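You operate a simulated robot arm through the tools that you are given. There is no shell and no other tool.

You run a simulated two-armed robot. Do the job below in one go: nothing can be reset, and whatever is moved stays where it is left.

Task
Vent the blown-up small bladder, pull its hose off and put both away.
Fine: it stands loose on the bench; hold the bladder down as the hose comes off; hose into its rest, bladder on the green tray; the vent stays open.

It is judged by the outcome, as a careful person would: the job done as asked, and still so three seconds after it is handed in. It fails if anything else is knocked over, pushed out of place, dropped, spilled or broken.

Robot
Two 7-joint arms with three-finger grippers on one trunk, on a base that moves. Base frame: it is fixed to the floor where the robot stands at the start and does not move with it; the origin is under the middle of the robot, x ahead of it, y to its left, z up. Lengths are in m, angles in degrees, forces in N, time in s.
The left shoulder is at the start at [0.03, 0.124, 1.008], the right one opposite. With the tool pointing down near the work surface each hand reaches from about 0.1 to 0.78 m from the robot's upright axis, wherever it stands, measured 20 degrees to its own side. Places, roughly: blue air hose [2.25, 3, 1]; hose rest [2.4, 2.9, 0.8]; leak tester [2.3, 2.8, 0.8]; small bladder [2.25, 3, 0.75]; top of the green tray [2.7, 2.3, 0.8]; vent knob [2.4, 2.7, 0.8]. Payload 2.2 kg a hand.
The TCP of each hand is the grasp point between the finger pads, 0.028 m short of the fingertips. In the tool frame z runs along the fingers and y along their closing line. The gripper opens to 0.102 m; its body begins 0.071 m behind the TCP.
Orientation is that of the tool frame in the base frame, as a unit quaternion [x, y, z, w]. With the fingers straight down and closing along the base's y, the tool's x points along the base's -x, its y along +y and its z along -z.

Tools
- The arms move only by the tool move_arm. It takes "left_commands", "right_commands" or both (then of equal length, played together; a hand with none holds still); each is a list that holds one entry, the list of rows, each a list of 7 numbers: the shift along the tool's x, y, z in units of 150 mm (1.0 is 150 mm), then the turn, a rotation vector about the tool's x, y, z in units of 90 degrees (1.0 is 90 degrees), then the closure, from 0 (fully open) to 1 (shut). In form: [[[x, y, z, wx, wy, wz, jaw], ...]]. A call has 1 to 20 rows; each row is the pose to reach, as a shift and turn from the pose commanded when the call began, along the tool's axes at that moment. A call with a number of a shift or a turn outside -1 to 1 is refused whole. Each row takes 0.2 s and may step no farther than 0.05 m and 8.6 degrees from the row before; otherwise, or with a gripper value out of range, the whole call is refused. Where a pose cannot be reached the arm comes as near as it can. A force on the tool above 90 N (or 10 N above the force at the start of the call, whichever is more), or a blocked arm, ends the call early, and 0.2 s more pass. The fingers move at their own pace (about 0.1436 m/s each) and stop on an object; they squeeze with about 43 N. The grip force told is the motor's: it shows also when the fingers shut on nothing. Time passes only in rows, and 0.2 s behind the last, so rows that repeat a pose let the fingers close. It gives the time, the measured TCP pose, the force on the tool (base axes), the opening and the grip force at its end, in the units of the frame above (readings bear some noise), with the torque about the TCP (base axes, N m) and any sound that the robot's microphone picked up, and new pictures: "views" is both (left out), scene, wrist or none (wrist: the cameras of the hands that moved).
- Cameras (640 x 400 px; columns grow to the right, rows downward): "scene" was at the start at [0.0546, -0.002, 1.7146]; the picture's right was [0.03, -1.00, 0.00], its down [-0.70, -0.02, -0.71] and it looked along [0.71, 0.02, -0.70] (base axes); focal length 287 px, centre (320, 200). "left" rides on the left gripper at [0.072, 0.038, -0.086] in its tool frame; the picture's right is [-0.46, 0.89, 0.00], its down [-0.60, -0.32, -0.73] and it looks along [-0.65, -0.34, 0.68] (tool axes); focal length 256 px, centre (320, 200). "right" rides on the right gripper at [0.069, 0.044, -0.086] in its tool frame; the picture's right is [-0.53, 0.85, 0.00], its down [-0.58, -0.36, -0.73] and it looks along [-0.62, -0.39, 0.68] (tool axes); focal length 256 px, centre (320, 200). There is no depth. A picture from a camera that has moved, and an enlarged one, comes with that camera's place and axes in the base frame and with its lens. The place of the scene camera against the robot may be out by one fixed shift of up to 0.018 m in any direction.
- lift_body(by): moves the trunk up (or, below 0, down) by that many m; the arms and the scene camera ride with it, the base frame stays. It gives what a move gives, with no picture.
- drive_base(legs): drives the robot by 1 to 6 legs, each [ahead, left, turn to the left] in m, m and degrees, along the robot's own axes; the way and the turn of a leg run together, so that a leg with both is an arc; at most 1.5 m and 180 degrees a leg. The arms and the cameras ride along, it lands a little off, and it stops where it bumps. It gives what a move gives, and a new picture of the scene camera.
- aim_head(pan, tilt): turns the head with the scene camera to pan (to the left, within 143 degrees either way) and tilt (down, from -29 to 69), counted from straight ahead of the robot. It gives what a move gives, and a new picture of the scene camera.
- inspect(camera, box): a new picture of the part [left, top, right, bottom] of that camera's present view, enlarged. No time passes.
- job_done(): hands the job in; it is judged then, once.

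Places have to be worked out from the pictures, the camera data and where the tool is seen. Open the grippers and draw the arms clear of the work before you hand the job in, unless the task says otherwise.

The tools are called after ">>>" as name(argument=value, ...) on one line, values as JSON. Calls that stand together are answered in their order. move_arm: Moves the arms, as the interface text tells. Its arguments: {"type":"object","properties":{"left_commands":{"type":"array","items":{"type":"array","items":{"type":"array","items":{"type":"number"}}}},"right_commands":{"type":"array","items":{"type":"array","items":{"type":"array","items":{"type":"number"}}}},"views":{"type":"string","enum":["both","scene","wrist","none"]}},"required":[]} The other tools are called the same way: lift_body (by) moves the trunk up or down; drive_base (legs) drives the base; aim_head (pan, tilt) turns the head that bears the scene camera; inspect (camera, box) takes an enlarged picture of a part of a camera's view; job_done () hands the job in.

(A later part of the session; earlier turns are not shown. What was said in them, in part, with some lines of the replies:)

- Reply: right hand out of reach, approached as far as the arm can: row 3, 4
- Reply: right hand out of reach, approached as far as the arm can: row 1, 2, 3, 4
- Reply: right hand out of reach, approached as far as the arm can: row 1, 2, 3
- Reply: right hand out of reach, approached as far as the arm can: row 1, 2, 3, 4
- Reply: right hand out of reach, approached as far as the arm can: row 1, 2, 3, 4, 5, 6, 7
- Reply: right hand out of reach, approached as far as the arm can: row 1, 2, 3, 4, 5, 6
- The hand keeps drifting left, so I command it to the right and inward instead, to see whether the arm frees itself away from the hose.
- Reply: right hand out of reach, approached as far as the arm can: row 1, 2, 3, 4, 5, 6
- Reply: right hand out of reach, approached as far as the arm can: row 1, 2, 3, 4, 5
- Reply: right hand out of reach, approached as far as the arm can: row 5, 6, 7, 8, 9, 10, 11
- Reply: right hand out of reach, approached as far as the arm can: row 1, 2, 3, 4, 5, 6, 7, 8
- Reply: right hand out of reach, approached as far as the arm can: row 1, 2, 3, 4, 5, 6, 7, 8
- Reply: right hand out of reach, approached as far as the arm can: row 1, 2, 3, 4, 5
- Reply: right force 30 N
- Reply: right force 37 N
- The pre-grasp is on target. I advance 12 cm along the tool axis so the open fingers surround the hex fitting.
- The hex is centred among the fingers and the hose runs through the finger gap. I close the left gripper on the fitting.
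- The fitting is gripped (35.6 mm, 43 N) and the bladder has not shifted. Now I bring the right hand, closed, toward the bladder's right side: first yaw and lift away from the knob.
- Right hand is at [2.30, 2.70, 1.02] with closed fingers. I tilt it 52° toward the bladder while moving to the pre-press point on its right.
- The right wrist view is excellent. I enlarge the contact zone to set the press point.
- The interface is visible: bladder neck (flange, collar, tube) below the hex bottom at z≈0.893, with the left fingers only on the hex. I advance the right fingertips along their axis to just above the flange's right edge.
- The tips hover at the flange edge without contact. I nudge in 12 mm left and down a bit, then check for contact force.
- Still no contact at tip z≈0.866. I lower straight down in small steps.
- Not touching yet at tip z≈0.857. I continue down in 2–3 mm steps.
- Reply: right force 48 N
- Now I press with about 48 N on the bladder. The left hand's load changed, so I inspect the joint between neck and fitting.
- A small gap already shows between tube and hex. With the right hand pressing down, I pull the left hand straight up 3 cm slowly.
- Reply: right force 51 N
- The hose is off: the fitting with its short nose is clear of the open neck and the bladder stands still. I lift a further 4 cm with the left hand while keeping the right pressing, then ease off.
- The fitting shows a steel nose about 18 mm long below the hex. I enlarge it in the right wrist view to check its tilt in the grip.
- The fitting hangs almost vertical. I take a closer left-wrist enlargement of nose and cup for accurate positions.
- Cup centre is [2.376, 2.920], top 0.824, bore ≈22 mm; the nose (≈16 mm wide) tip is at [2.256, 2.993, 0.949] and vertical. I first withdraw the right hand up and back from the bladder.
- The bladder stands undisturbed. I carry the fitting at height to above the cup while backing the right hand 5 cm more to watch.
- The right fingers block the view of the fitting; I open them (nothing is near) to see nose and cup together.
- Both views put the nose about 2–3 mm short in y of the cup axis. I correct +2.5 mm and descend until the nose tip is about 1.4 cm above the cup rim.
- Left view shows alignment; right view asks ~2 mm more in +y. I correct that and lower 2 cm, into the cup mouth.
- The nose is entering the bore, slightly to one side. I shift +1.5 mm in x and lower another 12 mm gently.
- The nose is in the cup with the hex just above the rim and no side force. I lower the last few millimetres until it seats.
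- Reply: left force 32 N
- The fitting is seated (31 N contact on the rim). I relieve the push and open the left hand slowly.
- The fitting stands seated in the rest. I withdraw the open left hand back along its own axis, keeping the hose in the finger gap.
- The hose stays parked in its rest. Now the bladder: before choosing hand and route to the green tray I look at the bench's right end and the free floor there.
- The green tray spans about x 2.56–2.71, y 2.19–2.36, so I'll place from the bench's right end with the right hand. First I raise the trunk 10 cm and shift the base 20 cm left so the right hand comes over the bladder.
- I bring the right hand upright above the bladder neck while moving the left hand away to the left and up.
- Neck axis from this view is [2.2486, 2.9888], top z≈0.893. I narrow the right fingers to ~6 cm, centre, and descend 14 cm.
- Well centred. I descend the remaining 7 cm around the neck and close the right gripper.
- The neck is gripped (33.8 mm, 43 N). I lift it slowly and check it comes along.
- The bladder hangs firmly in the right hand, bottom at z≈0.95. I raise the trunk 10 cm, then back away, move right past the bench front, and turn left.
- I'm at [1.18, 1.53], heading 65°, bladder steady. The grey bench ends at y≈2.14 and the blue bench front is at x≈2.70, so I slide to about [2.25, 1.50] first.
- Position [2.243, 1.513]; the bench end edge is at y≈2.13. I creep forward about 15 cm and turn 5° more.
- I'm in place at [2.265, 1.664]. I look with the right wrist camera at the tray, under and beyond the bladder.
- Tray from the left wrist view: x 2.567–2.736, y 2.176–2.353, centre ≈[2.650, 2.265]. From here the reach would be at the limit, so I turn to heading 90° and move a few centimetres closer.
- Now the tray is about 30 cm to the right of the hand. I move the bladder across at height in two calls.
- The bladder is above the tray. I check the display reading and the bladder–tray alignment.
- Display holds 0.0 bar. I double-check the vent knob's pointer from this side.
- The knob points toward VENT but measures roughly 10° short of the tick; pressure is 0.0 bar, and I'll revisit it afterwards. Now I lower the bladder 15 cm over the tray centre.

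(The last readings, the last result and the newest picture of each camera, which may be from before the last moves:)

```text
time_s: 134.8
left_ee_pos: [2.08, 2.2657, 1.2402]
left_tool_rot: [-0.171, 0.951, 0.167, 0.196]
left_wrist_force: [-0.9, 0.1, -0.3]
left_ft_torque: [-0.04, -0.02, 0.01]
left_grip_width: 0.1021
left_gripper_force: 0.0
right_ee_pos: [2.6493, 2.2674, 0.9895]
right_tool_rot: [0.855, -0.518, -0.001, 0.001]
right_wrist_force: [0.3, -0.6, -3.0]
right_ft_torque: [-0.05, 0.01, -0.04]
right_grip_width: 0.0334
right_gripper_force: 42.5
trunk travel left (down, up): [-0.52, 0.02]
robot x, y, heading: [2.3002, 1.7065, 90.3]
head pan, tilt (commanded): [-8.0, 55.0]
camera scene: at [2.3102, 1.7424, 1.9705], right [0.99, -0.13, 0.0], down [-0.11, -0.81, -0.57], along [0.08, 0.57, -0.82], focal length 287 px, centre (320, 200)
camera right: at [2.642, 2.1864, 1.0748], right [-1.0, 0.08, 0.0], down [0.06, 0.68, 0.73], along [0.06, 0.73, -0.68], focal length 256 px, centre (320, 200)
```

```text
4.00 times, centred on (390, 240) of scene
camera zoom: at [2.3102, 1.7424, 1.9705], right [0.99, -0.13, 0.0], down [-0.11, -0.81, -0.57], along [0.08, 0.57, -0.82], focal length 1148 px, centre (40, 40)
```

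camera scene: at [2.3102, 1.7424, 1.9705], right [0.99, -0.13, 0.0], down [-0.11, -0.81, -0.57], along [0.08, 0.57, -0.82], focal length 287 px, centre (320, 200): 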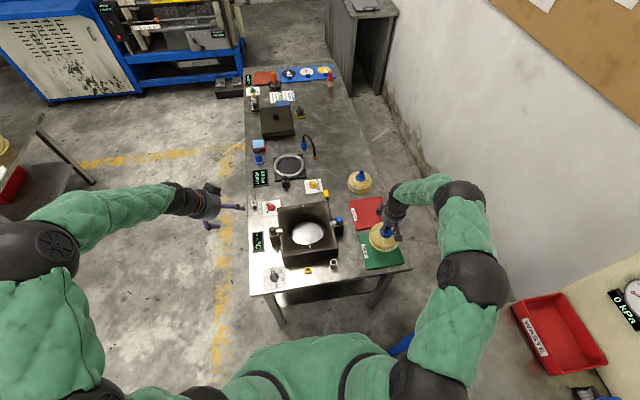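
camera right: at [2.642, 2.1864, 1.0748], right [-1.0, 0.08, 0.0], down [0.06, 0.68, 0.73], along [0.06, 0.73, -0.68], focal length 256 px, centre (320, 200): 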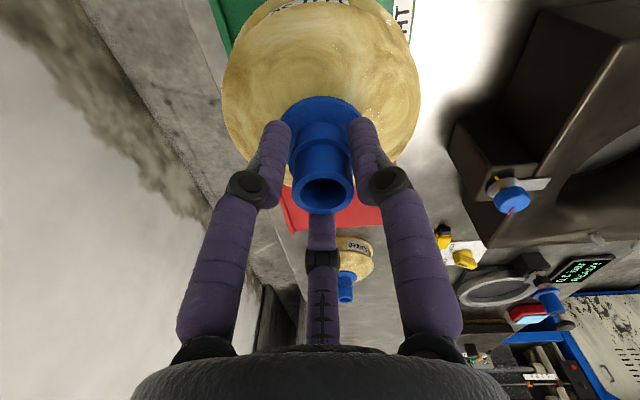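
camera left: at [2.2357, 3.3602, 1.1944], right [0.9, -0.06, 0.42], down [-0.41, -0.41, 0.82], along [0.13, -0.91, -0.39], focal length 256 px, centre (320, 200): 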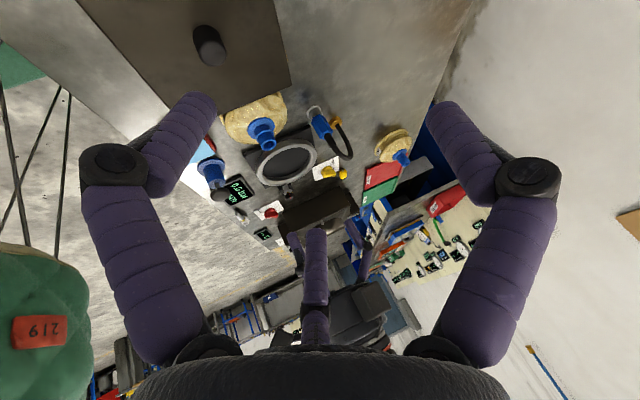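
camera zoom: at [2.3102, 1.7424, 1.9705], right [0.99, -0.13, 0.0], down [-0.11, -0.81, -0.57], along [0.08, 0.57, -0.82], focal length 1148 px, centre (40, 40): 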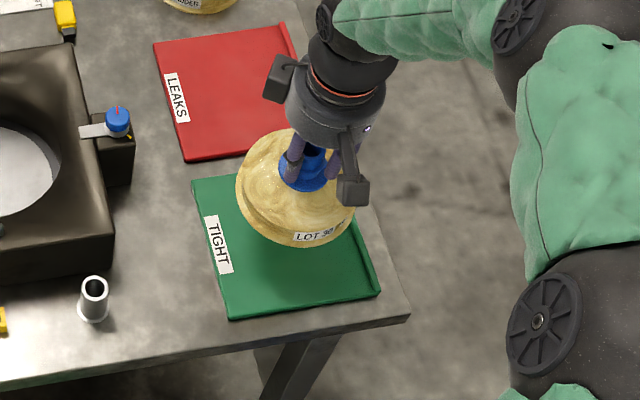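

Tray and hand estimates agree to a few millimetres. I lower to just above the tray surface.

>>> move_arm(right_commands=[[[0, 0, 0.18, 0, 0, 0, 1.0], [0, 0, 0.36, 0, 0, 0, 1.0], [0, 0, 0.5, 0, 0, 0, 1.0], [0, 0, 0.54, 0, 0, 0, 1.0], [0, 0, 0.54, 0, 0, 0, 1.0]]], views="both")

>>> inspect(camera="scene", box=[340, 190, 440, 290])

```text
time_s: 136.0
left_ee_pos: [2.0788, 2.2661, 1.2414]
left_tool_rot: [-0.172, 0.951, 0.167, 0.197]
left_wrist_force: [-0.5, 0.2, 0.5]
left_ft_torque: [-0.03, 0.02, 0.02]
left_grip_width: 0.1021
left_gripper_force: 0.0
right_ee_pos: [2.6469, 2.2662, 0.909]
right_tool_rot: [0.855, -0.518, 0.0, -0.001]
right_wrist_force: [0.1, 0.0, -3.3]
right_ft_torque: [-0.03, -0.04, 0.03]
right_grip_width: 0.0337
right_gripper_force: 42.4
trunk travel left (down, up): [-0.52, 0.02]
robot x, y, heading: [2.2938, 1.7042, 90.6]
head pan, tilt (commanded): [-8.0, 55.0]
camera scene: at [2.3098, 1.7415, 1.9705], right [0.99, -0.13, 0.0], down [-0.11, -0.81, -0.57], along [0.08, 0.57, -0.82], focal length 287 px, centre (320, 200)
camera right: at [2.6406, 2.185, 0.9952], right [-1.0, 0.08, 0.0], down [0.06, 0.68, 0.73], along [0.06, 0.73, -0.68], focal length 256 px, centre (320, 200)
```

scene: 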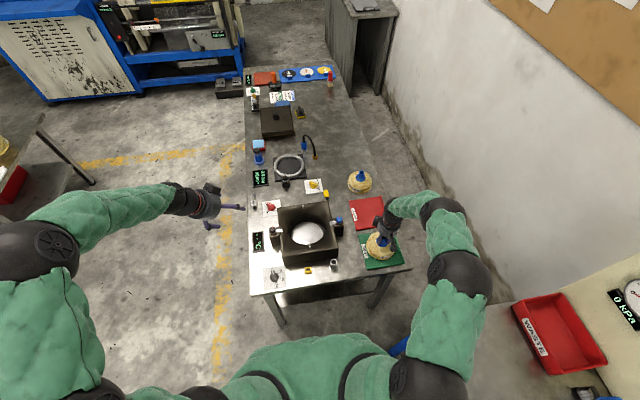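
right: 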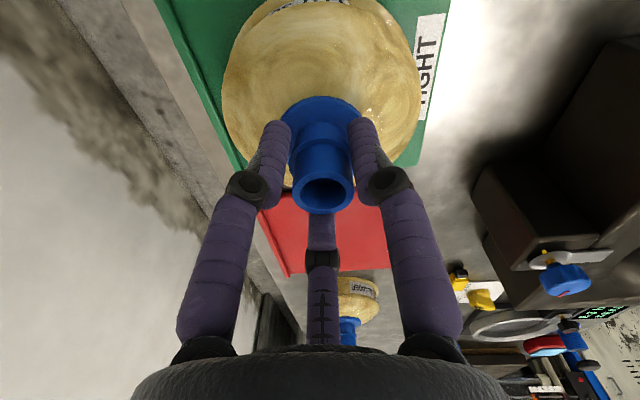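

```text
4.00 times, centred on (390, 240) of scene
camera zoom: at [2.3098, 1.7415, 1.9705], right [0.99, -0.13, 0.0], down [-0.11, -0.81, -0.57], along [0.08, 0.57, -0.82], focal length 1148 px, centre (40, 40)
```

zoom: 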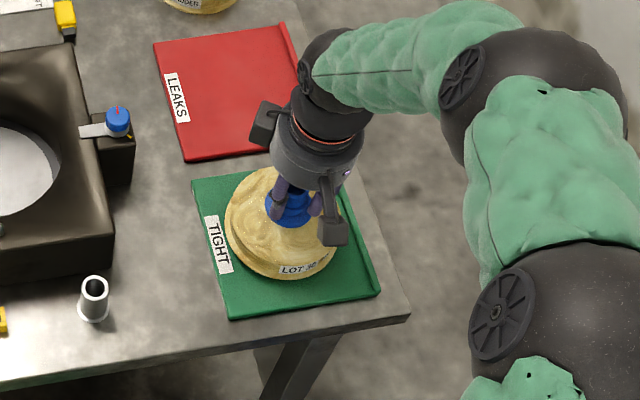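

It is well centred over the tray. I lower in 3–4 mm steps until the tray takes the weight.

>>> move_arm(right_commands=[[[0, 0, 0.025, 0, 0, 0, 1.0], [0, 0, 0.05, 0, 0, 0, 1.0], [0, 0, 0.07, 0, 0, 0, 1.0], [0, 0, 0.07, 0, 0, 0, 1.0]]], views="wrist")

```text
time_s: 137.0
left_ee_pos: [2.0786, 2.2636, 1.243]
left_tool_rot: [-0.171, 0.951, 0.168, 0.198]
left_wrist_force: [0.3, 0.3, -0.5]
left_ft_torque: [-0.02, 0.03, 0.01]
left_grip_width: 0.1021
left_gripper_force: 0.0
right_ee_pos: [2.6486, 2.2647, 0.9008]
right_tool_rot: [0.856, -0.518, 0.0, 0.001]
right_wrist_force: [-0.5, -4.4, 9.1]
right_ft_torque: [0.33, 0.34, 0.14]
right_grip_width: 0.0334
right_gripper_force: 42.6
trunk travel left (down, up): [-0.52, 0.02]
robot x, y, heading: [2.2986, 1.7027, 90.6]
head pan, tilt (commanded): [-8.0, 55.0]
camera right: at [2.6408, 2.1841, 0.9861], right [-1.0, 0.08, 0.0], down [0.06, 0.68, 0.73], along [0.06, 0.73, -0.68], focal length 256 px, centre (320, 200)
```

right: 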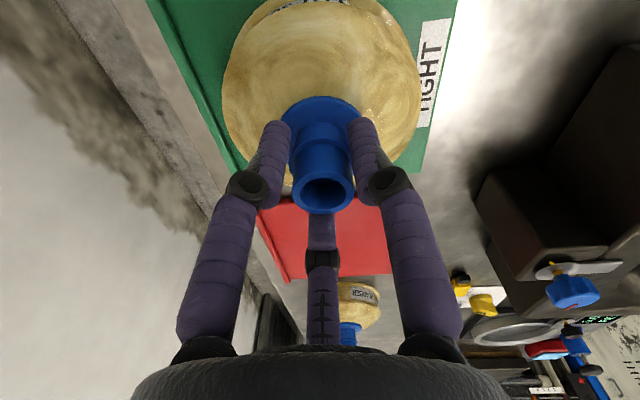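

Contact: the tray carries the bladder (9 N up). I open the right fingers gently and then rise straight up.

>>> move_arm(right_commands=[[[0, 0, -0.005, 0, 0, 0, 0.85], [0, 0, -0.005, 0, 0, 0, 0.7], [0, 0, -0.005, 0, 0, 0, 0.55], [0, 0, -0.005, 0, 0, 0, 0.42], [0, 0, -0.005, 0, 0, 0, 0.42]]], views="both")

>>> inspect(camera="scene", box=[340, 190, 440, 290])

```text
time_s: 138.2
left_ee_pos: [2.079, 2.2657, 1.2413]
left_tool_rot: [-0.172, 0.951, 0.168, 0.196]
left_wrist_force: [0.3, 0.1, 0.5]
left_ft_torque: [0.05, -0.01, 0.02]
left_grip_width: 0.1018
left_gripper_force: 0.0
right_ee_pos: [2.648, 2.2652, 0.8984]
right_tool_rot: [0.855, -0.518, 0.0, 0.001]
right_wrist_force: [0.7, -0.2, 0.5]
right_ft_torque: [0.0, 0.0, -0.03]
right_grip_width: 0.0593
right_gripper_force: 0.2
trunk travel left (down, up): [-0.52, 0.02]
robot x, y, heading: [2.2972, 1.7019, 90.3]
head pan, tilt (commanded): [-8.0, 55.0]
camera scene: at [2.3098, 1.7419, 1.9705], right [0.99, -0.13, 0.0], down [-0.11, -0.81, -0.57], along [0.08, 0.57, -0.82], focal length 287 px, centre (320, 200)
camera right: at [2.6409, 2.1852, 0.9853], right [-1.0, 0.08, 0.0], down [0.06, 0.68, 0.73], along [0.06, 0.73, -0.68], focal length 256 px, centre (320, 200)
```

scene: 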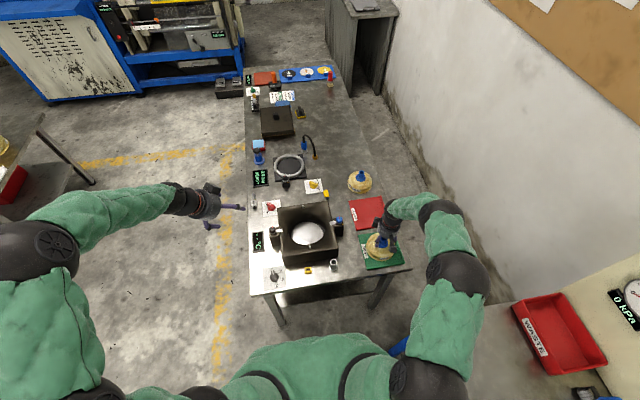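
right: 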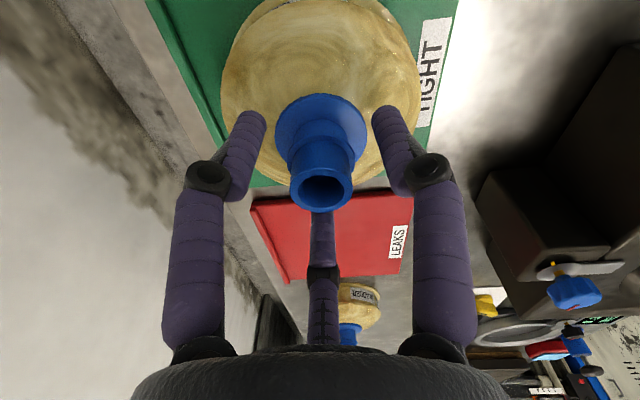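

```text
4.00 times, centred on (390, 240) of scene
camera zoom: at [2.3098, 1.7419, 1.9705], right [0.99, -0.13, 0.0], down [-0.11, -0.81, -0.57], along [0.08, 0.57, -0.82], focal length 1148 px, centre (40, 40)
```

zoom: 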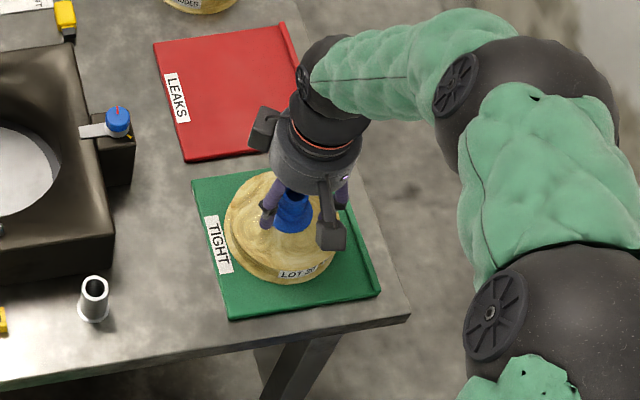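

The bladder stands on the green tray, free of the fingers. I raise the right hand straight up.

>>> move_arm(right_commands=[[[0, 0, -0.15, 0, 0, 0, 0.42], [0, 0, -0.35, 0, 0, 0, 0.42], [0, 0, -0.6, 0, 0, 0, 0.42], [0, 0, -0.85, 0, 0, 0, 0.42], [0, 0, -1.0, 0, 0, 0, 0.42]]], views="none")

>>> move_arm(right_commands=[[[-0.1, 0.2, -0.2, 0, 0, 0, 0.42], [-0.2, 0.4, -0.4, 0, 0, 0, 0.42], [-0.3, 0.6, -0.6, 0, 0, 0, 0.42], [-0.4, 0.8, -0.7, 0, 0, 0, 0.42]]], views="both")

```text
time_s: 139.4
left_ee_pos: [2.0786, 2.2636, 1.2416]
left_tool_rot: [-0.171, 0.951, 0.166, 0.198]
left_wrist_force: [0.2, -0.1, -0.1]
left_ft_torque: [-0.02, -0.01, 0.02]
left_grip_width: 0.1021
left_gripper_force: 0.1
right_ee_pos: [2.6488, 2.2647, 1.0513]
right_tool_rot: [0.856, -0.517, 0.0, 0.001]
right_wrist_force: [-0.4, 0.5, 1.5]
right_ft_torque: [-0.01, -0.02, -0.02]
right_grip_width: 0.0593
right_gripper_force: 0.0
trunk travel left (down, up): [-0.52, 0.02]
robot x, y, heading: [2.2949, 1.7012, 90.8]
head pan, tilt (commanded): [-8.0, 55.0]
```

```text
time_s: 140.4
left_ee_pos: [2.0778, 2.2647, 1.241]
left_tool_rot: [-0.171, 0.951, 0.167, 0.198]
left_wrist_force: [-0.6, 0.0, 0.4]
left_ft_torque: [0.01, -0.02, 0.02]
left_grip_width: 0.102
left_gripper_force: 0.1
right_ee_pos: [2.5097, 2.2629, 1.1574]
right_tool_rot: [0.855, -0.518, 0.001, 0.0]
right_wrist_force: [0.5, 0.2, -0.1]
right_ft_torque: [0.02, -0.02, 0.03]
right_grip_width: 0.0591
right_gripper_force: 0.0
trunk travel left (down, up): [-0.52, 0.02]
robot x, y, heading: [2.2986, 1.7016, 90.4]
head pan, tilt (commanded): [-8.0, 55.0]
camera scene: at [2.3075, 1.741, 1.9705], right [0.99, -0.13, 0.0], down [-0.11, -0.81, -0.57], along [0.08, 0.57, -0.82], focal length 287 px, centre (320, 200)
camera right: at [2.5038, 2.182, 1.2424], right [-1.0, 0.08, 0.0], down [0.05, 0.68, 0.73], along [0.06, 0.73, -0.68], focal length 256 px, centre (320, 200)
```

scene: 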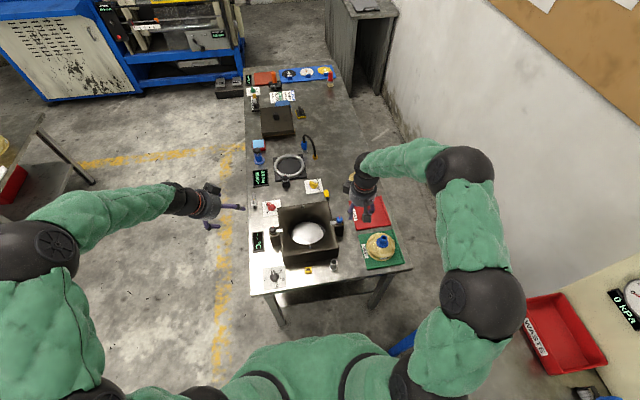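
right: 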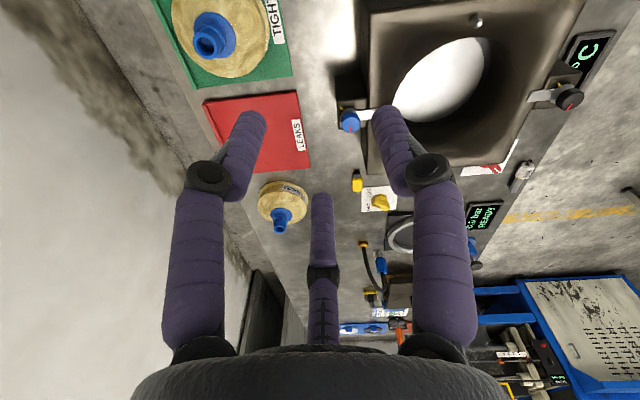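

The bladder sits on the green tray. I inspect tray, hose rest and knob from here.

>>> inspect(camera="scene", box=[350, 210, 430, 290])

>>> inspect(camera="right", box=[345, 170, 415, 220])

>>> inspect(camera="scene", box=[280, 120, 340, 200])

```text
5.00 times, centred on (390, 250) of scene
camera zoom: at [2.3075, 1.741, 1.9705], right [0.99, -0.13, 0.0], down [-0.11, -0.81, -0.57], along [0.08, 0.57, -0.82], focal length 1436 px, centre (-30, -50)
```

zoom: 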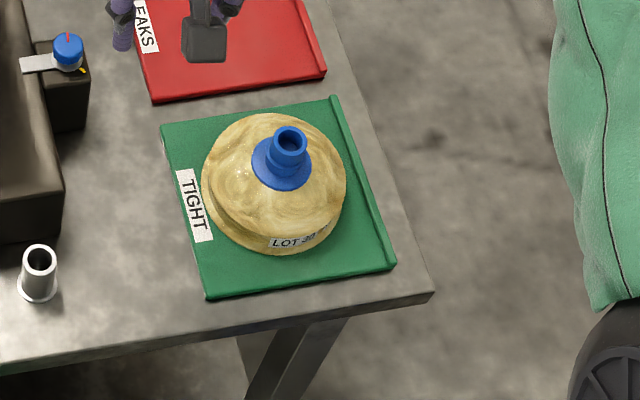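

```text
8.00 times, centred on (380, 195) of right
camera zoom: at [2.5038, 2.182, 1.2424], right [-1.0, 0.08, 0.0], down [0.05, 0.68, 0.73], along [0.06, 0.73, -0.68], focal length 2048 px, centre (-160, 240)
```

zoom: 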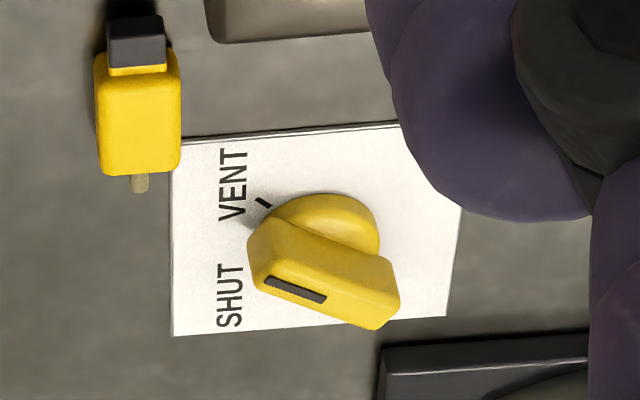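

```text
5.00 times, centred on (310, 160) of scene
camera zoom: at [2.3075, 1.741, 1.9705], right [0.99, -0.13, 0.0], down [-0.11, -0.81, -0.57], along [0.08, 0.57, -0.82], focal length 1436 px, centre (370, 400)
```

zoom: 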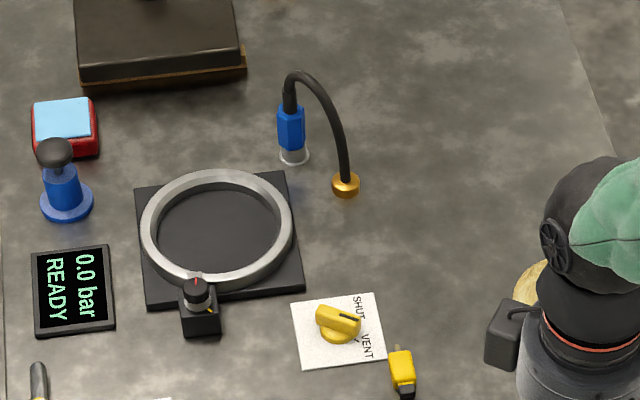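

Everything is in place, but in this view the knob pointer sits 10–15° short of the VENT tick; a careful hand would set it fully. I drive back around to the bench front to finish that turn: first back off, slide left and turn to face the bench.

>>> drive_base(legs=[[-0.2, 0, 0], [0, 1.1, 0], [0, 0, -90.4], [0, 1.34, 0]])

```text
time_s: 157.1
left_ee_pos: [1.7847, 3.0029, 1.2418]
left_tool_rot: [0.558, 0.789, -0.024, 0.258]
left_wrist_force: [1.1, -0.5, 0.1]
left_ft_torque: [0.01, -0.01, -0.02]
left_grip_width: 0.102
left_gripper_force: 0.1
right_ee_pos: [1.7755, 2.5691, 1.1567]
right_tool_rot: [-0.23, 0.973, 0.001, -0.001]
right_wrist_force: [0.7, -0.3, -0.2]
right_ft_torque: [-0.04, 0.01, 0.0]
right_grip_width: 0.059
right_gripper_force: 0.0
trunk travel left (down, up): [-0.52, 0.02]
robot x, y, heading: [1.2172, 2.7935, -0.3]
head pan, tilt (commanded): [-8.0, 55.0]
camera scene: at [1.2641, 2.7797, 1.9705], right [-0.15, -0.99, 0.0], down [-0.81, 0.12, -0.57], along [0.57, -0.09, -0.82], focal length 287 px, centre (320, 200)
```

scene: 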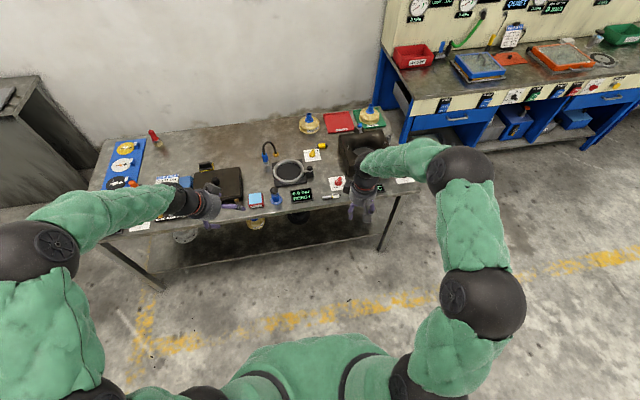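

I'm facing the bench at [1.217, 2.794]. I drive up to [1.69, 2.84] with hands high.

>>> drive_base(legs=[[0.47, 0.047, 0.3]])

```text
time_s: 160.0
left_ee_pos: [2.2619, 3.0496, 1.2432]
left_tool_rot: [0.556, 0.79, -0.024, 0.257]
left_wrist_force: [1.4, 1.2, 0.3]
left_ft_torque: [0.0, 0.02, 0.0]
left_grip_width: 0.1019
left_gripper_force: 0.2
right_ee_pos: [2.2538, 2.6161, 1.1564]
right_tool_rot: [-0.233, 0.973, 0.001, 0.0]
right_wrist_force: [-0.6, -0.8, -0.7]
right_ft_torque: [0.0, 0.0, 0.0]
right_grip_width: 0.0591
right_gripper_force: 0.0
trunk travel left (down, up): [-0.52, 0.02]
robot x, y, heading: [1.6994, 2.8399, -0.5]
head pan, tilt (commanded): [-8.0, 55.0]
camera scene: at [1.7417, 2.8235, 1.9705], right [-0.14, -0.99, 0.0], down [-0.81, 0.12, -0.57], along [0.57, -0.08, -0.82], focal length 287 px, centre (320, 200)
```

scene: 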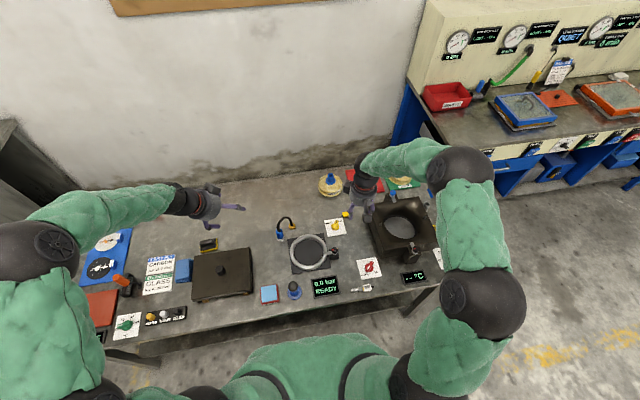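

I lower the trunk 10 cm with hands still high, then bring the right hand toward the knob and move the left hand further away.

>>> lift_body(by=-0.1)

>>> move_arm(left_commands=[[[0.086, 0.007, -0.105, 0, 0, 0, 0], [0.172, 0.015, -0.21, 0, 0, 0, 0], [0.258, 0.022, -0.316, 0, 0, 0, 0], [0.344, 0.029, -0.421, 0, 0, 0, 0], [0.43, 0.037, -0.526, 0, 0, 0, 0], [0.516, 0.044, -0.631, 0, 0, 0, 0]]], right_commands=[[[-0.13, 0.0, 0, 0, 0, 0, 0.25], [-0.26, 0.0, 0, 0, 0, 0, 0.25], [-0.39, 0.0, 0, 0, 0, 0, 0.25], [-0.52, -0.01, 0, 0, 0, 0, 0.25], [-0.65, -0.02, 0, 0, 0, 0, 0.25], [-0.75, -0.03, 0, 0, 0, 0, 0.25]]], views="wrist")

```text
time_s: 161.3
left_ee_pos: [2.2618, 3.0488, 1.1427]
left_tool_rot: [0.556, 0.79, -0.023, 0.258]
left_wrist_force: [-0.9, -0.5, -0.1]
left_ft_torque: [-0.01, -0.01, -0.03]
left_grip_width: 0.102
left_gripper_force: 0.0
right_ee_pos: [2.2542, 2.6154, 1.0565]
right_tool_rot: [-0.232, 0.973, 0.0, 0.0]
right_wrist_force: [0.2, 0.6, 1.1]
right_ft_torque: [-0.02, 0.0, 0.01]
right_grip_width: 0.0592
right_gripper_force: 0.1
trunk travel left (down, up): [-0.42, 0.12]
robot x, y, heading: [1.6983, 2.8407, -0.5]
head pan, tilt (commanded): [-8.0, 55.0]
```

```text
time_s: 162.7
left_ee_pos: [2.2137, 3.1502, 1.1914]
left_tool_rot: [0.556, 0.79, -0.023, 0.259]
left_wrist_force: [-0.5, 0.9, -0.5]
left_ft_torque: [0.0, -0.01, 0.01]
left_grip_width: 0.1021
left_gripper_force: 0.0
right_ee_pos: [2.3578, 2.662, 1.056]
right_tool_rot: [-0.232, 0.973, 0.0, -0.002]
right_wrist_force: [0.1, 0.2, -0.4]
right_ft_torque: [-0.05, -0.03, 0.01]
right_grip_width: 0.0768
right_gripper_force: 0.0
trunk travel left (down, up): [-0.42, 0.12]
robot x, y, heading: [1.6988, 2.8377, -0.1]
head pan, tilt (commanded): [-8.0, 55.0]
camera right: at [2.2766, 2.6713, 1.1423], right [0.09, 1.0, 0.0], down [0.68, -0.06, 0.73], along [0.73, -0.07, -0.68], focal length 256 px, centre (320, 200)
camera left: at [2.1973, 3.2555, 1.2444], right [0.9, -0.07, 0.42], down [-0.41, -0.41, 0.82], along [0.12, -0.91, -0.39], focal length 256 px, centre (320, 200)
```

right: 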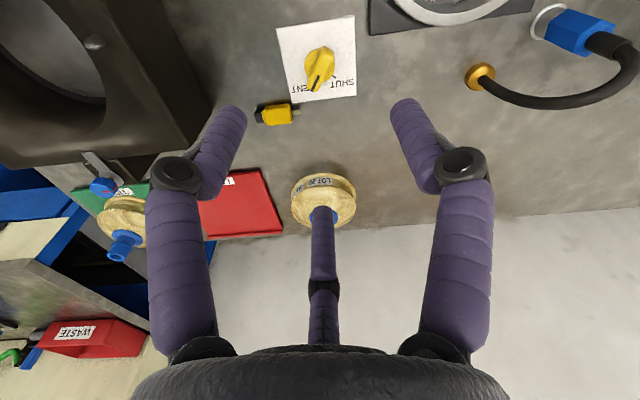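
left: 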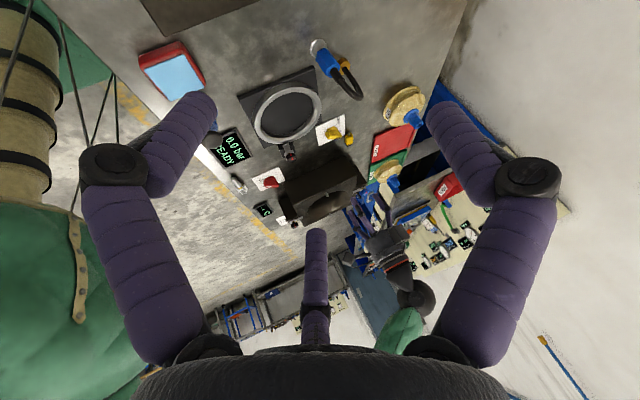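

The hand is near the knob. I enlarge the knob in the right wrist view to measure the pointer accurately.

>>> inspect(camera="right", box=[270, 5, 370, 110])

```text
3.81 times, centred on (320, 58) of right
camera zoom: at [2.2766, 2.6713, 1.1423], right [0.09, 1.0, 0.0], down [0.68, -0.06, 0.73], along [0.73, -0.07, -0.68], focal length 975 px, centre (320, 743)
```

zoom: 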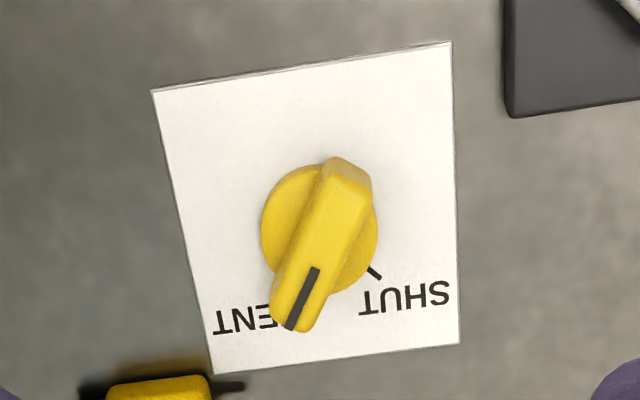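

The pointer measures about −32° while VENT is at −45°. I lower the trunk 10 cm, then turn the hand so its closing line lies across the handle.

>>> lift_body(by=-0.1)

>>> move_arm(right_commands=[[[0, 0, 0, 0, 0, 0.082, 0.25], [0, 0, 0, 0, 0, 0.163, 0.25], [0, 0, 0, 0, 0, 0.245, 0.25], [0, 0, 0, 0, 0, 0.327, 0.25], [0, 0, 0, 0, 0, 0.408, 0.25], [0, 0, 0, 0, 0, 0.49, 0.25], [0, 0, 0, 0, 0, 0.572, 0.25], [0, 0, 0, 0, 0, 0.653, 0.25]]], views="wrist")

```text
time_s: 164.0
left_ee_pos: [2.2125, 3.1483, 1.0914]
left_tool_rot: [0.556, 0.79, -0.024, 0.258]
left_wrist_force: [-0.1, -0.1, -0.1]
left_ft_torque: [0.02, 0.0, 0.03]
left_grip_width: 0.1019
left_gripper_force: 0.1
right_ee_pos: [2.3576, 2.662, 0.9555]
right_tool_rot: [-0.233, 0.972, 0.0, 0.001]
right_wrist_force: [-0.2, 0.2, 0.6]
right_ft_torque: [0.0, -0.01, 0.01]
right_grip_width: 0.0767
right_gripper_force: 0.0
trunk travel left (down, up): [-0.32, 0.22]
robot x, y, heading: [1.6965, 2.8406, -0.2]
head pan, tilt (commanded): [-8.0, 55.0]
```

```text
time_s: 165.8
left_ee_pos: [2.2128, 3.15, 1.091]
left_tool_rot: [0.555, 0.79, -0.024, 0.258]
left_wrist_force: [-0.1, 0.4, 0.4]
left_ft_torque: [0.0, -0.02, 0.01]
left_grip_width: 0.1019
left_gripper_force: 0.0
right_ee_pos: [2.3572, 2.663, 0.9564]
right_tool_rot: [0.276, 0.961, 0.0, -0.001]
right_wrist_force: [0.4, -0.3, 0.3]
right_ft_torque: [0.0, -0.01, -0.01]
right_grip_width: 0.0766
right_gripper_force: 0.0
trunk travel left (down, up): [-0.32, 0.22]
robot x, y, heading: [1.6953, 2.8359, -0.4]
head pan, tilt (commanded): [-8.0, 55.0]
camera right: at [2.3218, 2.7367, 1.0421], right [0.9, 0.43, 0.0], down [0.3, -0.61, 0.73], along [0.32, -0.66, -0.68], focal length 256 px, centre (320, 200)
```

right: 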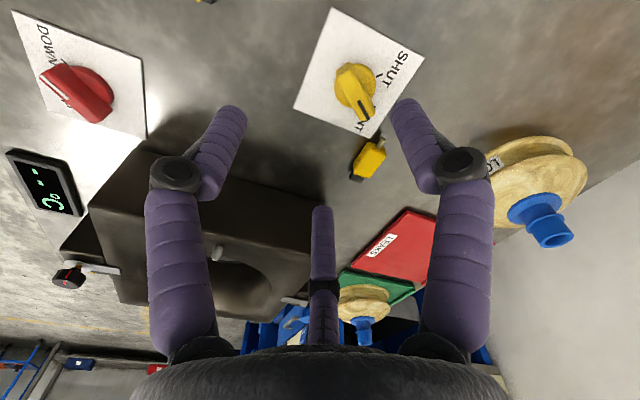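

Yaw is right (closing line at 58°). I move over the knob and down to z≈0.90.

>>> move_arm(right_commands=[[[-0.075, 0.028, 0.08, 0, 0, 0, 0.25], [-0.15, 0.055, 0.16, 0, 0, 0, 0.25], [-0.224, 0.083, 0.24, 0, 0, 0, 0.25], [-0.224, 0.083, 0.4, 0, 0, 0, 0.25]]], views="wrist")

```text
time_s: 166.8
left_ee_pos: [2.2135, 3.1503, 1.0916]
left_tool_rot: [0.556, 0.79, -0.023, 0.258]
left_wrist_force: [0.7, 0.2, 0.2]
left_ft_torque: [-0.05, -0.02, 0.02]
left_grip_width: 0.1019
left_gripper_force: 0.1
right_ee_pos: [2.3934, 2.6566, 0.8941]
right_tool_rot: [0.275, 0.961, -0.001, -0.001]
right_wrist_force: [-1.4, 1.0, -0.2]
right_ft_torque: [0.0, 0.0, -0.02]
right_grip_width: 0.0767
right_gripper_force: 0.0
trunk travel left (down, up): [-0.32, 0.22]
robot x, y, heading: [1.6967, 2.835, -0.2]
head pan, tilt (commanded): [-8.0, 55.0]
camera right: at [2.3568, 2.731, 0.9802], right [0.9, 0.44, 0.0], down [0.3, -0.61, 0.73], along [0.32, -0.66, -0.68], focal length 256 px, centre (320, 200)
```

right: 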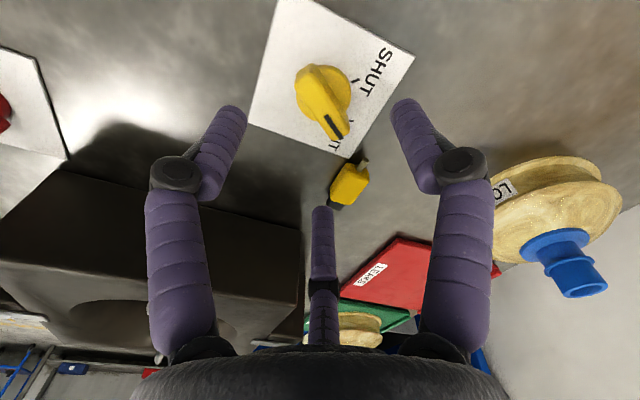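

Good alignment. I narrow the fingers a little to stay clear of the yellow plug, and lower around the knob.

>>> move_arm(right_commands=[[[0, 0, 0.0, 0, 0, 0, 0.44], [0, 0, 0.12, 0, 0, 0, 0.44], [0, 0, 0.24, 0, 0, 0, 0.44], [0, 0, 0.365, 0, 0, 0, 0.44], [0, 0, 0.365, 0, 0, 0, 0.44]]], views="wrist")

```text
time_s: 168.0
left_ee_pos: [2.2135, 3.149, 1.0904]
left_tool_rot: [0.556, 0.79, -0.023, 0.258]
left_wrist_force: [1.2, 0.5, -0.5]
left_ft_torque: [0.02, 0.0, -0.01]
left_grip_width: 0.1021
left_gripper_force: 0.1
right_ee_pos: [2.3934, 2.657, 0.8405]
right_tool_rot: [0.275, 0.961, 0.0, -0.001]
right_wrist_force: [0.3, -0.5, -0.2]
right_ft_torque: [0.0, 0.0, 0.01]
right_grip_width: 0.0572
right_gripper_force: 0.1
trunk travel left (down, up): [-0.32, 0.22]
robot x, y, heading: [1.6986, 2.84, -0.3]
head pan, tilt (commanded): [-8.0, 55.0]
camera right: at [2.3568, 2.7316, 0.9273], right [0.9, 0.44, 0.0], down [0.3, -0.61, 0.73], along [0.32, -0.66, -0.68], focal length 256 px, centre (320, 200)
```

right: 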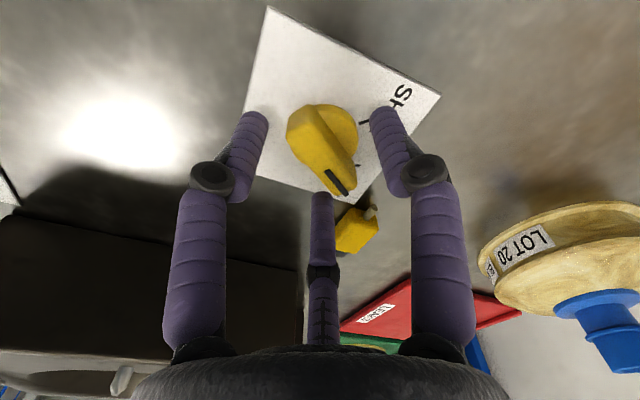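

The fingers straddle the handle. I close on it.

>>> move_arm(right_commands=[[[0, 0, 0, 0, 0, 0, 0.6], [0, 0, 0, 0, 0, 0, 0.75], [0, 0, 0, 0, 0, 0, 0.9], [0, 0, 0, 0, 0, 0, 1.0], [0, 0, 0, 0, 0, 0, 1.0]]], views="wrist")

```text
time_s: 169.2
left_ee_pos: [2.2125, 3.147, 1.0928]
left_tool_rot: [0.556, 0.789, -0.023, 0.258]
left_wrist_force: [0.6, -0.7, -0.9]
left_ft_torque: [-0.01, 0.0, -0.01]
left_grip_width: 0.1021
left_gripper_force: 0.0
right_ee_pos: [2.3916, 2.656, 0.8412]
right_tool_rot: [0.275, 0.961, 0.0, -0.002]
right_wrist_force: [-9.5, -17.0, -1.9]
right_ft_torque: [-0.31, 0.17, -0.02]
right_grip_width: 0.0254
right_gripper_force: 45.2
trunk travel left (down, up): [-0.32, 0.22]
robot x, y, heading: [1.6946, 2.8385, -0.7]
head pan, tilt (commanded): [-8.0, 55.0]
camera right: at [2.3558, 2.7292, 0.927], right [0.9, 0.43, 0.0], down [0.3, -0.61, 0.73], along [0.32, -0.66, -0.68], focal length 256 px, centre (320, 200)
```

right: 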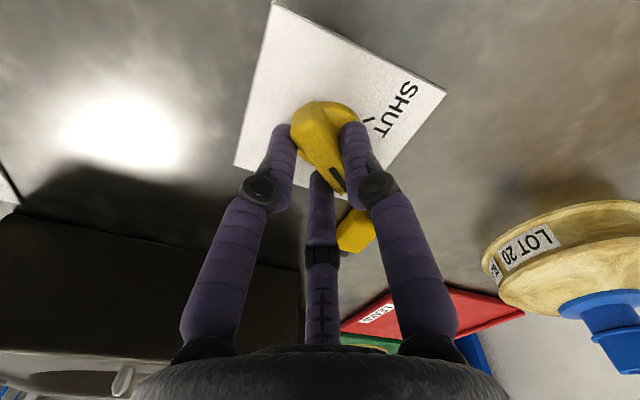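

Gripped again with small side force. I relieve the offset and turn another 20° clockwise toward VENT.

>>> move_arm(right_commands=[[[0, -0.017, 0, 0, 0, 0, 1.0], [0.0045, -0.017, 0, 0, 0, 0.056, 1.0], [0.009, -0.0165, 0, 0, 0, 0.111, 1.0], [0.0135, -0.0155, 0, 0, 0, 0.167, 1.0], [0.0178, -0.0142, 0, 0, 0, 0.222, 1.0], [0.0178, -0.0142, 0, 0, 0, 0.222, 1.0]]], views="wrist")

```text
time_s: 170.6
left_ee_pos: [2.2136, 3.1488, 1.0916]
left_tool_rot: [0.556, 0.79, -0.024, 0.258]
left_wrist_force: [0.9, -1.0, -0.6]
left_ft_torque: [0.01, -0.02, 0.01]
left_grip_width: 0.1017
left_gripper_force: 0.0
right_ee_pos: [2.3898, 2.6564, 0.8413]
right_tool_rot: [0.437, 0.9, 0.0, -0.001]
right_wrist_force: [-0.7, -0.9, -3.3]
right_ft_torque: [-0.48, -0.77, 1.93]
right_grip_width: 0.0259
right_gripper_force: 44.9
trunk travel left (down, up): [-0.32, 0.22]
robot x, y, heading: [1.6976, 2.8379, -0.1]
head pan, tilt (commanded): [-8.0, 55.0]
camera right: at [2.3808, 2.7379, 0.9269], right [0.99, 0.1, 0.0], down [0.07, -0.68, 0.73], along [0.08, -0.73, -0.68], focal length 256 px, centre (320, 200)
```

right: 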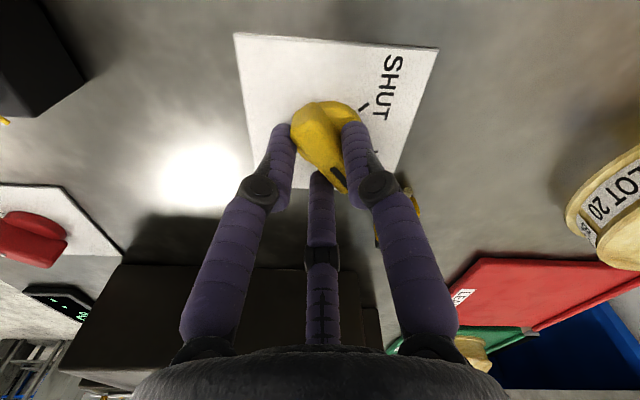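

A turning torque of 1.9 N·m shows the knob is now against its VENT stop, with no side load. I ease the twist by a few degrees and release slowly.

>>> move_arm(right_commands=[[[-0.001, 0, 0, 0, 0, -0.03, 1.0], [-0.001, 0, 0, 0, 0, -0.045, 1.0], [-0.001, 0, 0, 0, 0, -0.045, 0.8], [-0.001, 0, 0, 0, 0, -0.045, 0.65], [-0.001, 0, 0, 0, 0, -0.045, 0.5], [-0.001, 0, 0, 0, 0, -0.045, 0.42], [-0.001, 0, 0, 0, 0, -0.045, 0.42]]], views="wrist")

```text
time_s: 172.2
left_ee_pos: [2.2129, 3.1481, 1.0919]
left_tool_rot: [0.556, 0.79, -0.023, 0.258]
left_wrist_force: [-0.4, -0.2, 0.8]
left_ft_torque: [0.01, 0.0, 0.03]
left_grip_width: 0.102
left_gripper_force: 0.0
right_ee_pos: [2.3892, 2.6558, 0.8417]
right_tool_rot: [0.405, 0.914, 0.0, 0.0]
right_wrist_force: [-0.6, 0.3, 1.2]
right_ft_torque: [0.02, 0.02, 0.02]
right_grip_width: 0.0591
right_gripper_force: 0.0
trunk travel left (down, up): [-0.32, 0.22]
robot x, y, heading: [1.699, 2.8365, -0.3]
head pan, tilt (commanded): [-8.0, 55.0]
camera right: at [2.375, 2.7363, 0.9272], right [0.99, 0.17, 0.0], down [0.12, -0.67, 0.73], along [0.12, -0.72, -0.68], focal length 256 px, centre (320, 200)
```

right: 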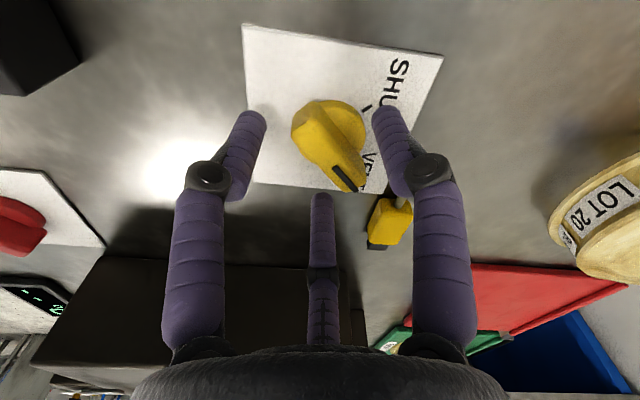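

Released. I raise the hand straight up and look at the pointer again.

>>> move_arm(right_commands=[[[0, 0, -0.1, 0, 0, 0, 0.42], [0, 0, -0.3, 0, 0, 0, 0.42], [0, 0, -0.55, 0, 0, 0, 0.42], [0, 0, -0.8, 0, 0, 0, 0.42], [0, 0, -0.95, 0, 0, 0, 0.42]]], views="both")

>>> inspect(camera="right", box=[260, 0, 400, 130])

```text
time_s: 173.4
left_ee_pos: [2.2138, 3.1485, 1.0916]
left_tool_rot: [0.556, 0.79, -0.023, 0.258]
left_wrist_force: [0.9, -0.4, 0.5]
left_ft_torque: [0.0, -0.03, -0.01]
left_grip_width: 0.1017
left_gripper_force: 0.1
right_ee_pos: [2.3914, 2.6546, 0.9823]
right_tool_rot: [0.405, 0.914, -0.001, -0.001]
right_wrist_force: [-0.5, -0.8, 0.5]
right_ft_torque: [0.0, 0.02, -0.03]
right_grip_width: 0.0591
right_gripper_force: 0.0
trunk travel left (down, up): [-0.32, 0.22]
robot x, y, heading: [1.6975, 2.8382, -0.4]
head pan, tilt (commanded): [-8.0, 55.0]
camera scene: at [1.7414, 2.8235, 1.7705], right [-0.14, -0.99, 0.0], down [-0.81, 0.12, -0.57], along [0.57, -0.08, -0.82], focal length 287 px, centre (320, 200)
camera right: at [2.3757, 2.7364, 1.0684], right [0.99, 0.17, 0.0], down [0.12, -0.67, 0.73], along [0.12, -0.72, -0.68], focal length 256 px, centre (320, 200)
```

scene: 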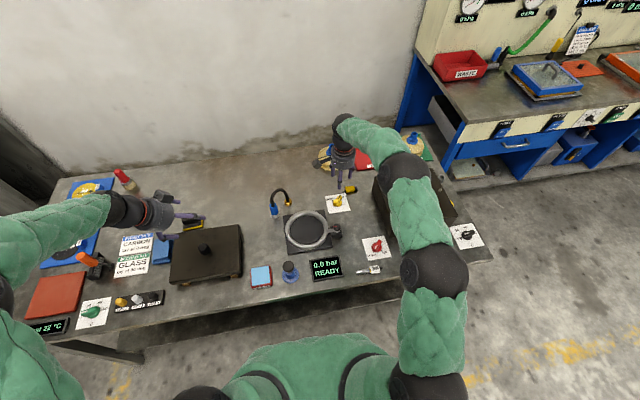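
right: 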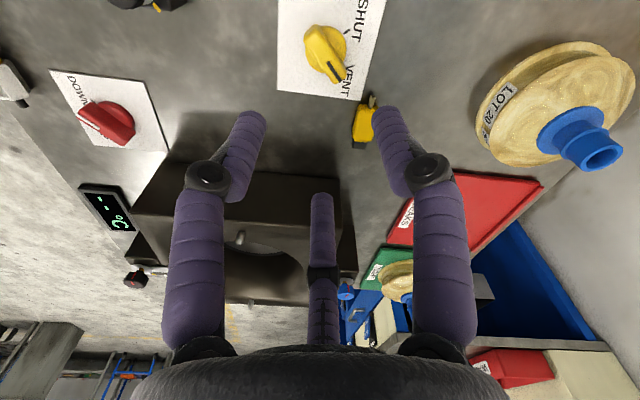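

```text
3.08 times, centred on (330, 65) of right
camera zoom: at [2.3757, 2.7364, 1.0684], right [0.99, 0.17, 0.0], down [0.12, -0.67, 0.73], along [0.12, -0.72, -0.68], focal length 788 px, centre (289, 615)
```

zoom: 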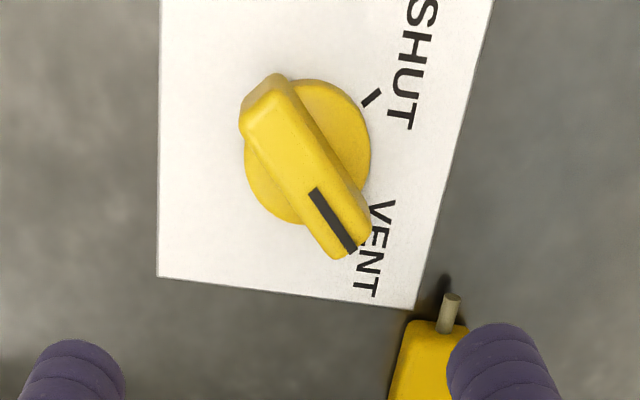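

The pointer now measures −45°, squarely on VENT. I draw the right hand back and up, opening it once clear.

>>> move_arm(right_commands=[[[0.112, -0.124, -0.089, 0, 0, 0, 0.42], [0.224, -0.247, -0.178, 0, 0, 0, 0.42], [0.336, -0.37, -0.267, 0, 0, 0, 0.3], [0.448, -0.494, -0.355, 0, 0, 0, 0.2], [0.56, -0.617, -0.444, 0, 0, 0, 0.0], [0.672, -0.741, -0.533, 0, 0, 0, 0.0]]], views="none")

>>> lift_body(by=0.15)

>>> drive_base(legs=[[-0.5, 0, 0]])

>>> aim_head(pan=0, tilt=38)

```text
time_s: 174.8
left_ee_pos: [2.2114, 3.1501, 1.0906]
left_tool_rot: [0.556, 0.79, -0.024, 0.258]
left_wrist_force: [1.1, -0.1, 0.5]
left_ft_torque: [-0.02, -0.04, 0.06]
left_grip_width: 0.1021
left_gripper_force: 0.1
right_ee_pos: [2.2382, 2.6543, 1.0649]
right_tool_rot: [0.405, 0.914, 0.001, -0.001]
right_wrist_force: [-0.2, -0.9, -0.3]
right_ft_torque: [-0.01, -0.02, 0.01]
right_grip_width: 0.1021
right_gripper_force: 0.0
trunk travel left (down, up): [-0.32, 0.22]
robot x, y, heading: [1.7015, 2.8368, -0.3]
head pan, tilt (commanded): [-8.0, 55.0]
```

```text
time_s: 176.6
left_ee_pos: [2.2135, 3.1493, 1.2399]
left_tool_rot: [0.556, 0.79, -0.023, 0.258]
left_wrist_force: [0.0, 0.3, -0.5]
left_ft_torque: [0.01, 0.0, -0.01]
left_grip_width: 0.102
left_gripper_force: 0.2
right_ee_pos: [2.2402, 2.6534, 1.2149]
right_tool_rot: [0.406, 0.914, -0.001, -0.001]
right_wrist_force: [0.1, -0.3, -0.7]
right_ft_torque: [0.02, -0.02, 0.0]
right_grip_width: 0.1018
right_gripper_force: 0.1
trunk travel left (down, up): [-0.47, 0.07]
robot x, y, heading: [1.6985, 2.8343, -0.4]
head pan, tilt (commanded): [-8.0, 55.0]
```

```text
time_s: 179.5
left_ee_pos: [1.717, 3.1496, 1.2412]
left_tool_rot: [0.56, 0.787, -0.025, 0.258]
left_wrist_force: [-0.6, 0.5, 0.4]
left_ft_torque: [-0.01, 0.02, -0.01]
left_grip_width: 0.1019
left_gripper_force: 0.1
right_ee_pos: [1.7397, 2.6537, 1.2144]
right_tool_rot: [0.41, 0.912, 0.0, -0.001]
right_wrist_force: [0.2, -1.1, 0.0]
right_ft_torque: [-0.02, 0.02, -0.03]
right_grip_width: 0.1022
right_gripper_force: 0.0
trunk travel left (down, up): [-0.47, 0.07]
robot x, y, heading: [1.1974, 2.8464, -0.9]
head pan, tilt (commanded): [-8.0, 55.0]
camera scene: at [1.2431, 2.8286, 1.9205], right [-0.16, -0.99, 0.0], down [-0.81, 0.13, -0.57], along [0.57, -0.09, -0.82], focal length 287 px, centre (320, 200)
```

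scene: 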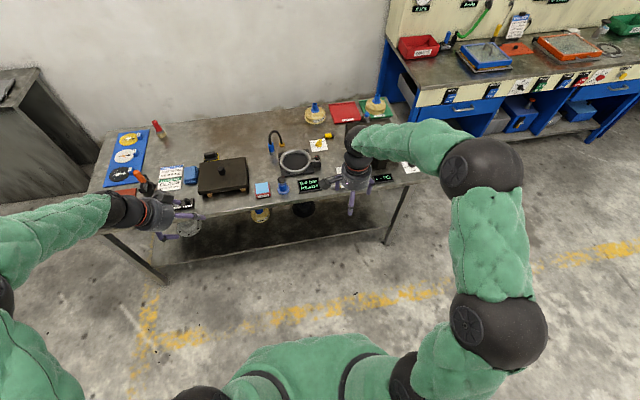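

```text
time_s: 180.3
left_ee_pos: [1.7188, 3.1481, 1.2402]
left_tool_rot: [0.56, 0.787, -0.025, 0.258]
left_wrist_force: [-0.8, -0.9, -0.2]
left_ft_torque: [0.02, 0.04, -0.01]
left_grip_width: 0.1018
left_gripper_force: 0.1
right_ee_pos: [1.7395, 2.6549, 1.215]
right_tool_rot: [0.409, 0.912, 0.0, -0.001]
right_wrist_force: [-0.3, 1.1, -0.1]
right_ft_torque: [-0.01, 0.05, 0.02]
right_grip_width: 0.1021
right_gripper_force: 0.1
trunk travel left (down, up): [-0.47, 0.07]
robot x, y, heading: [1.1989, 2.8418, -1.2]
head pan, tilt (commanded): [0.0, 38.0]
camera scene: at [1.2586, 2.8383, 1.9441], right [-0.02, -1.0, 0.0], down [-0.62, 0.01, -0.79], along [0.79, -0.01, -0.62], focal length 287 px, centre (320, 200)
```

scene: 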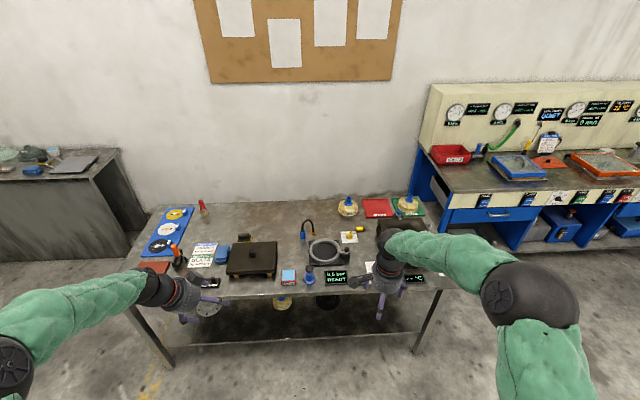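

I am backed well clear with both grippers open. A last close look at the whole bench before handing in.

>>> inspect(camera="scene", box=[270, 185, 440, 295])

>>> inspect(camera="scene", box=[130, 190, 300, 300])

```text
3.64 times, centred on (355, 240) of scene
camera zoom: at [1.2586, 2.8383, 1.9441], right [-0.02, -1.0, 0.0], down [-0.62, 0.01, -0.79], along [0.79, -0.01, -0.62], focal length 1044 px, centre (193, 54)
```

zoom: 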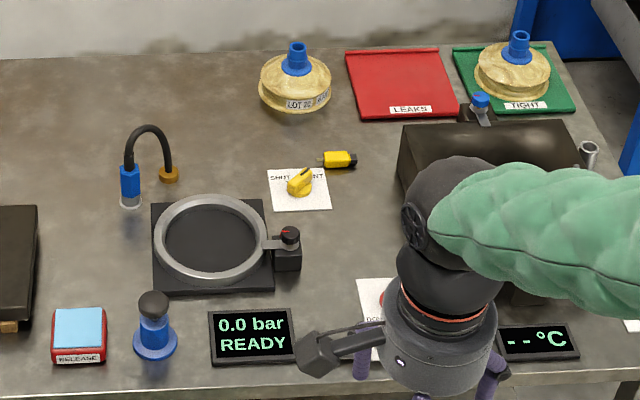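

```text
3.64 times, centred on (215, 245) of scene
camera zoom: at [1.2586, 2.8383, 1.9441], right [-0.02, -1.0, 0.0], down [-0.62, 0.01, -0.79], along [0.79, -0.01, -0.62], focal length 1044 px, centre (702, 36)
```

zoom: 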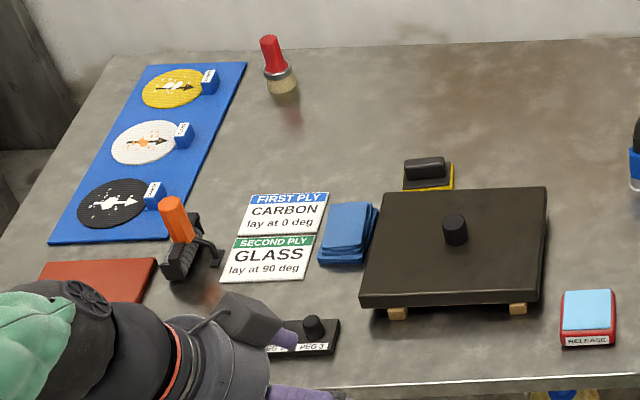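

The hose stands in its rest, the LOT 30 bladder is on the green tray, and the knob points to VENT with 0.0 bar on the display. Nothing else has moved, and the arms are clear with both grippers open. I hand the job in.

>>> job_done()

```text
The job is handed in.
```

The job is done and handed in. The small bladder is vented, its hose is off and parked, and both are put away.

- **Vent:** the yellow knob is turned fully to VENT, against its stop. The display reads 0.0 bar. My first turn left it about 10–15° short of the mark, so I came back at the end to finish it.
- **Hose:** I pulled it off with the left hand while the right hand pressed the bladder down. The bladder stayed on the bench. The fitting now stands seated in the hose rest.
- **Bladder:** LOT 30 stands near the middle of the green "TIGHT" tray.

In the last close look at the bench, nothing else appeared moved or knocked over. Both grippers are open, and the robot is backed about half a metre away from the bench.
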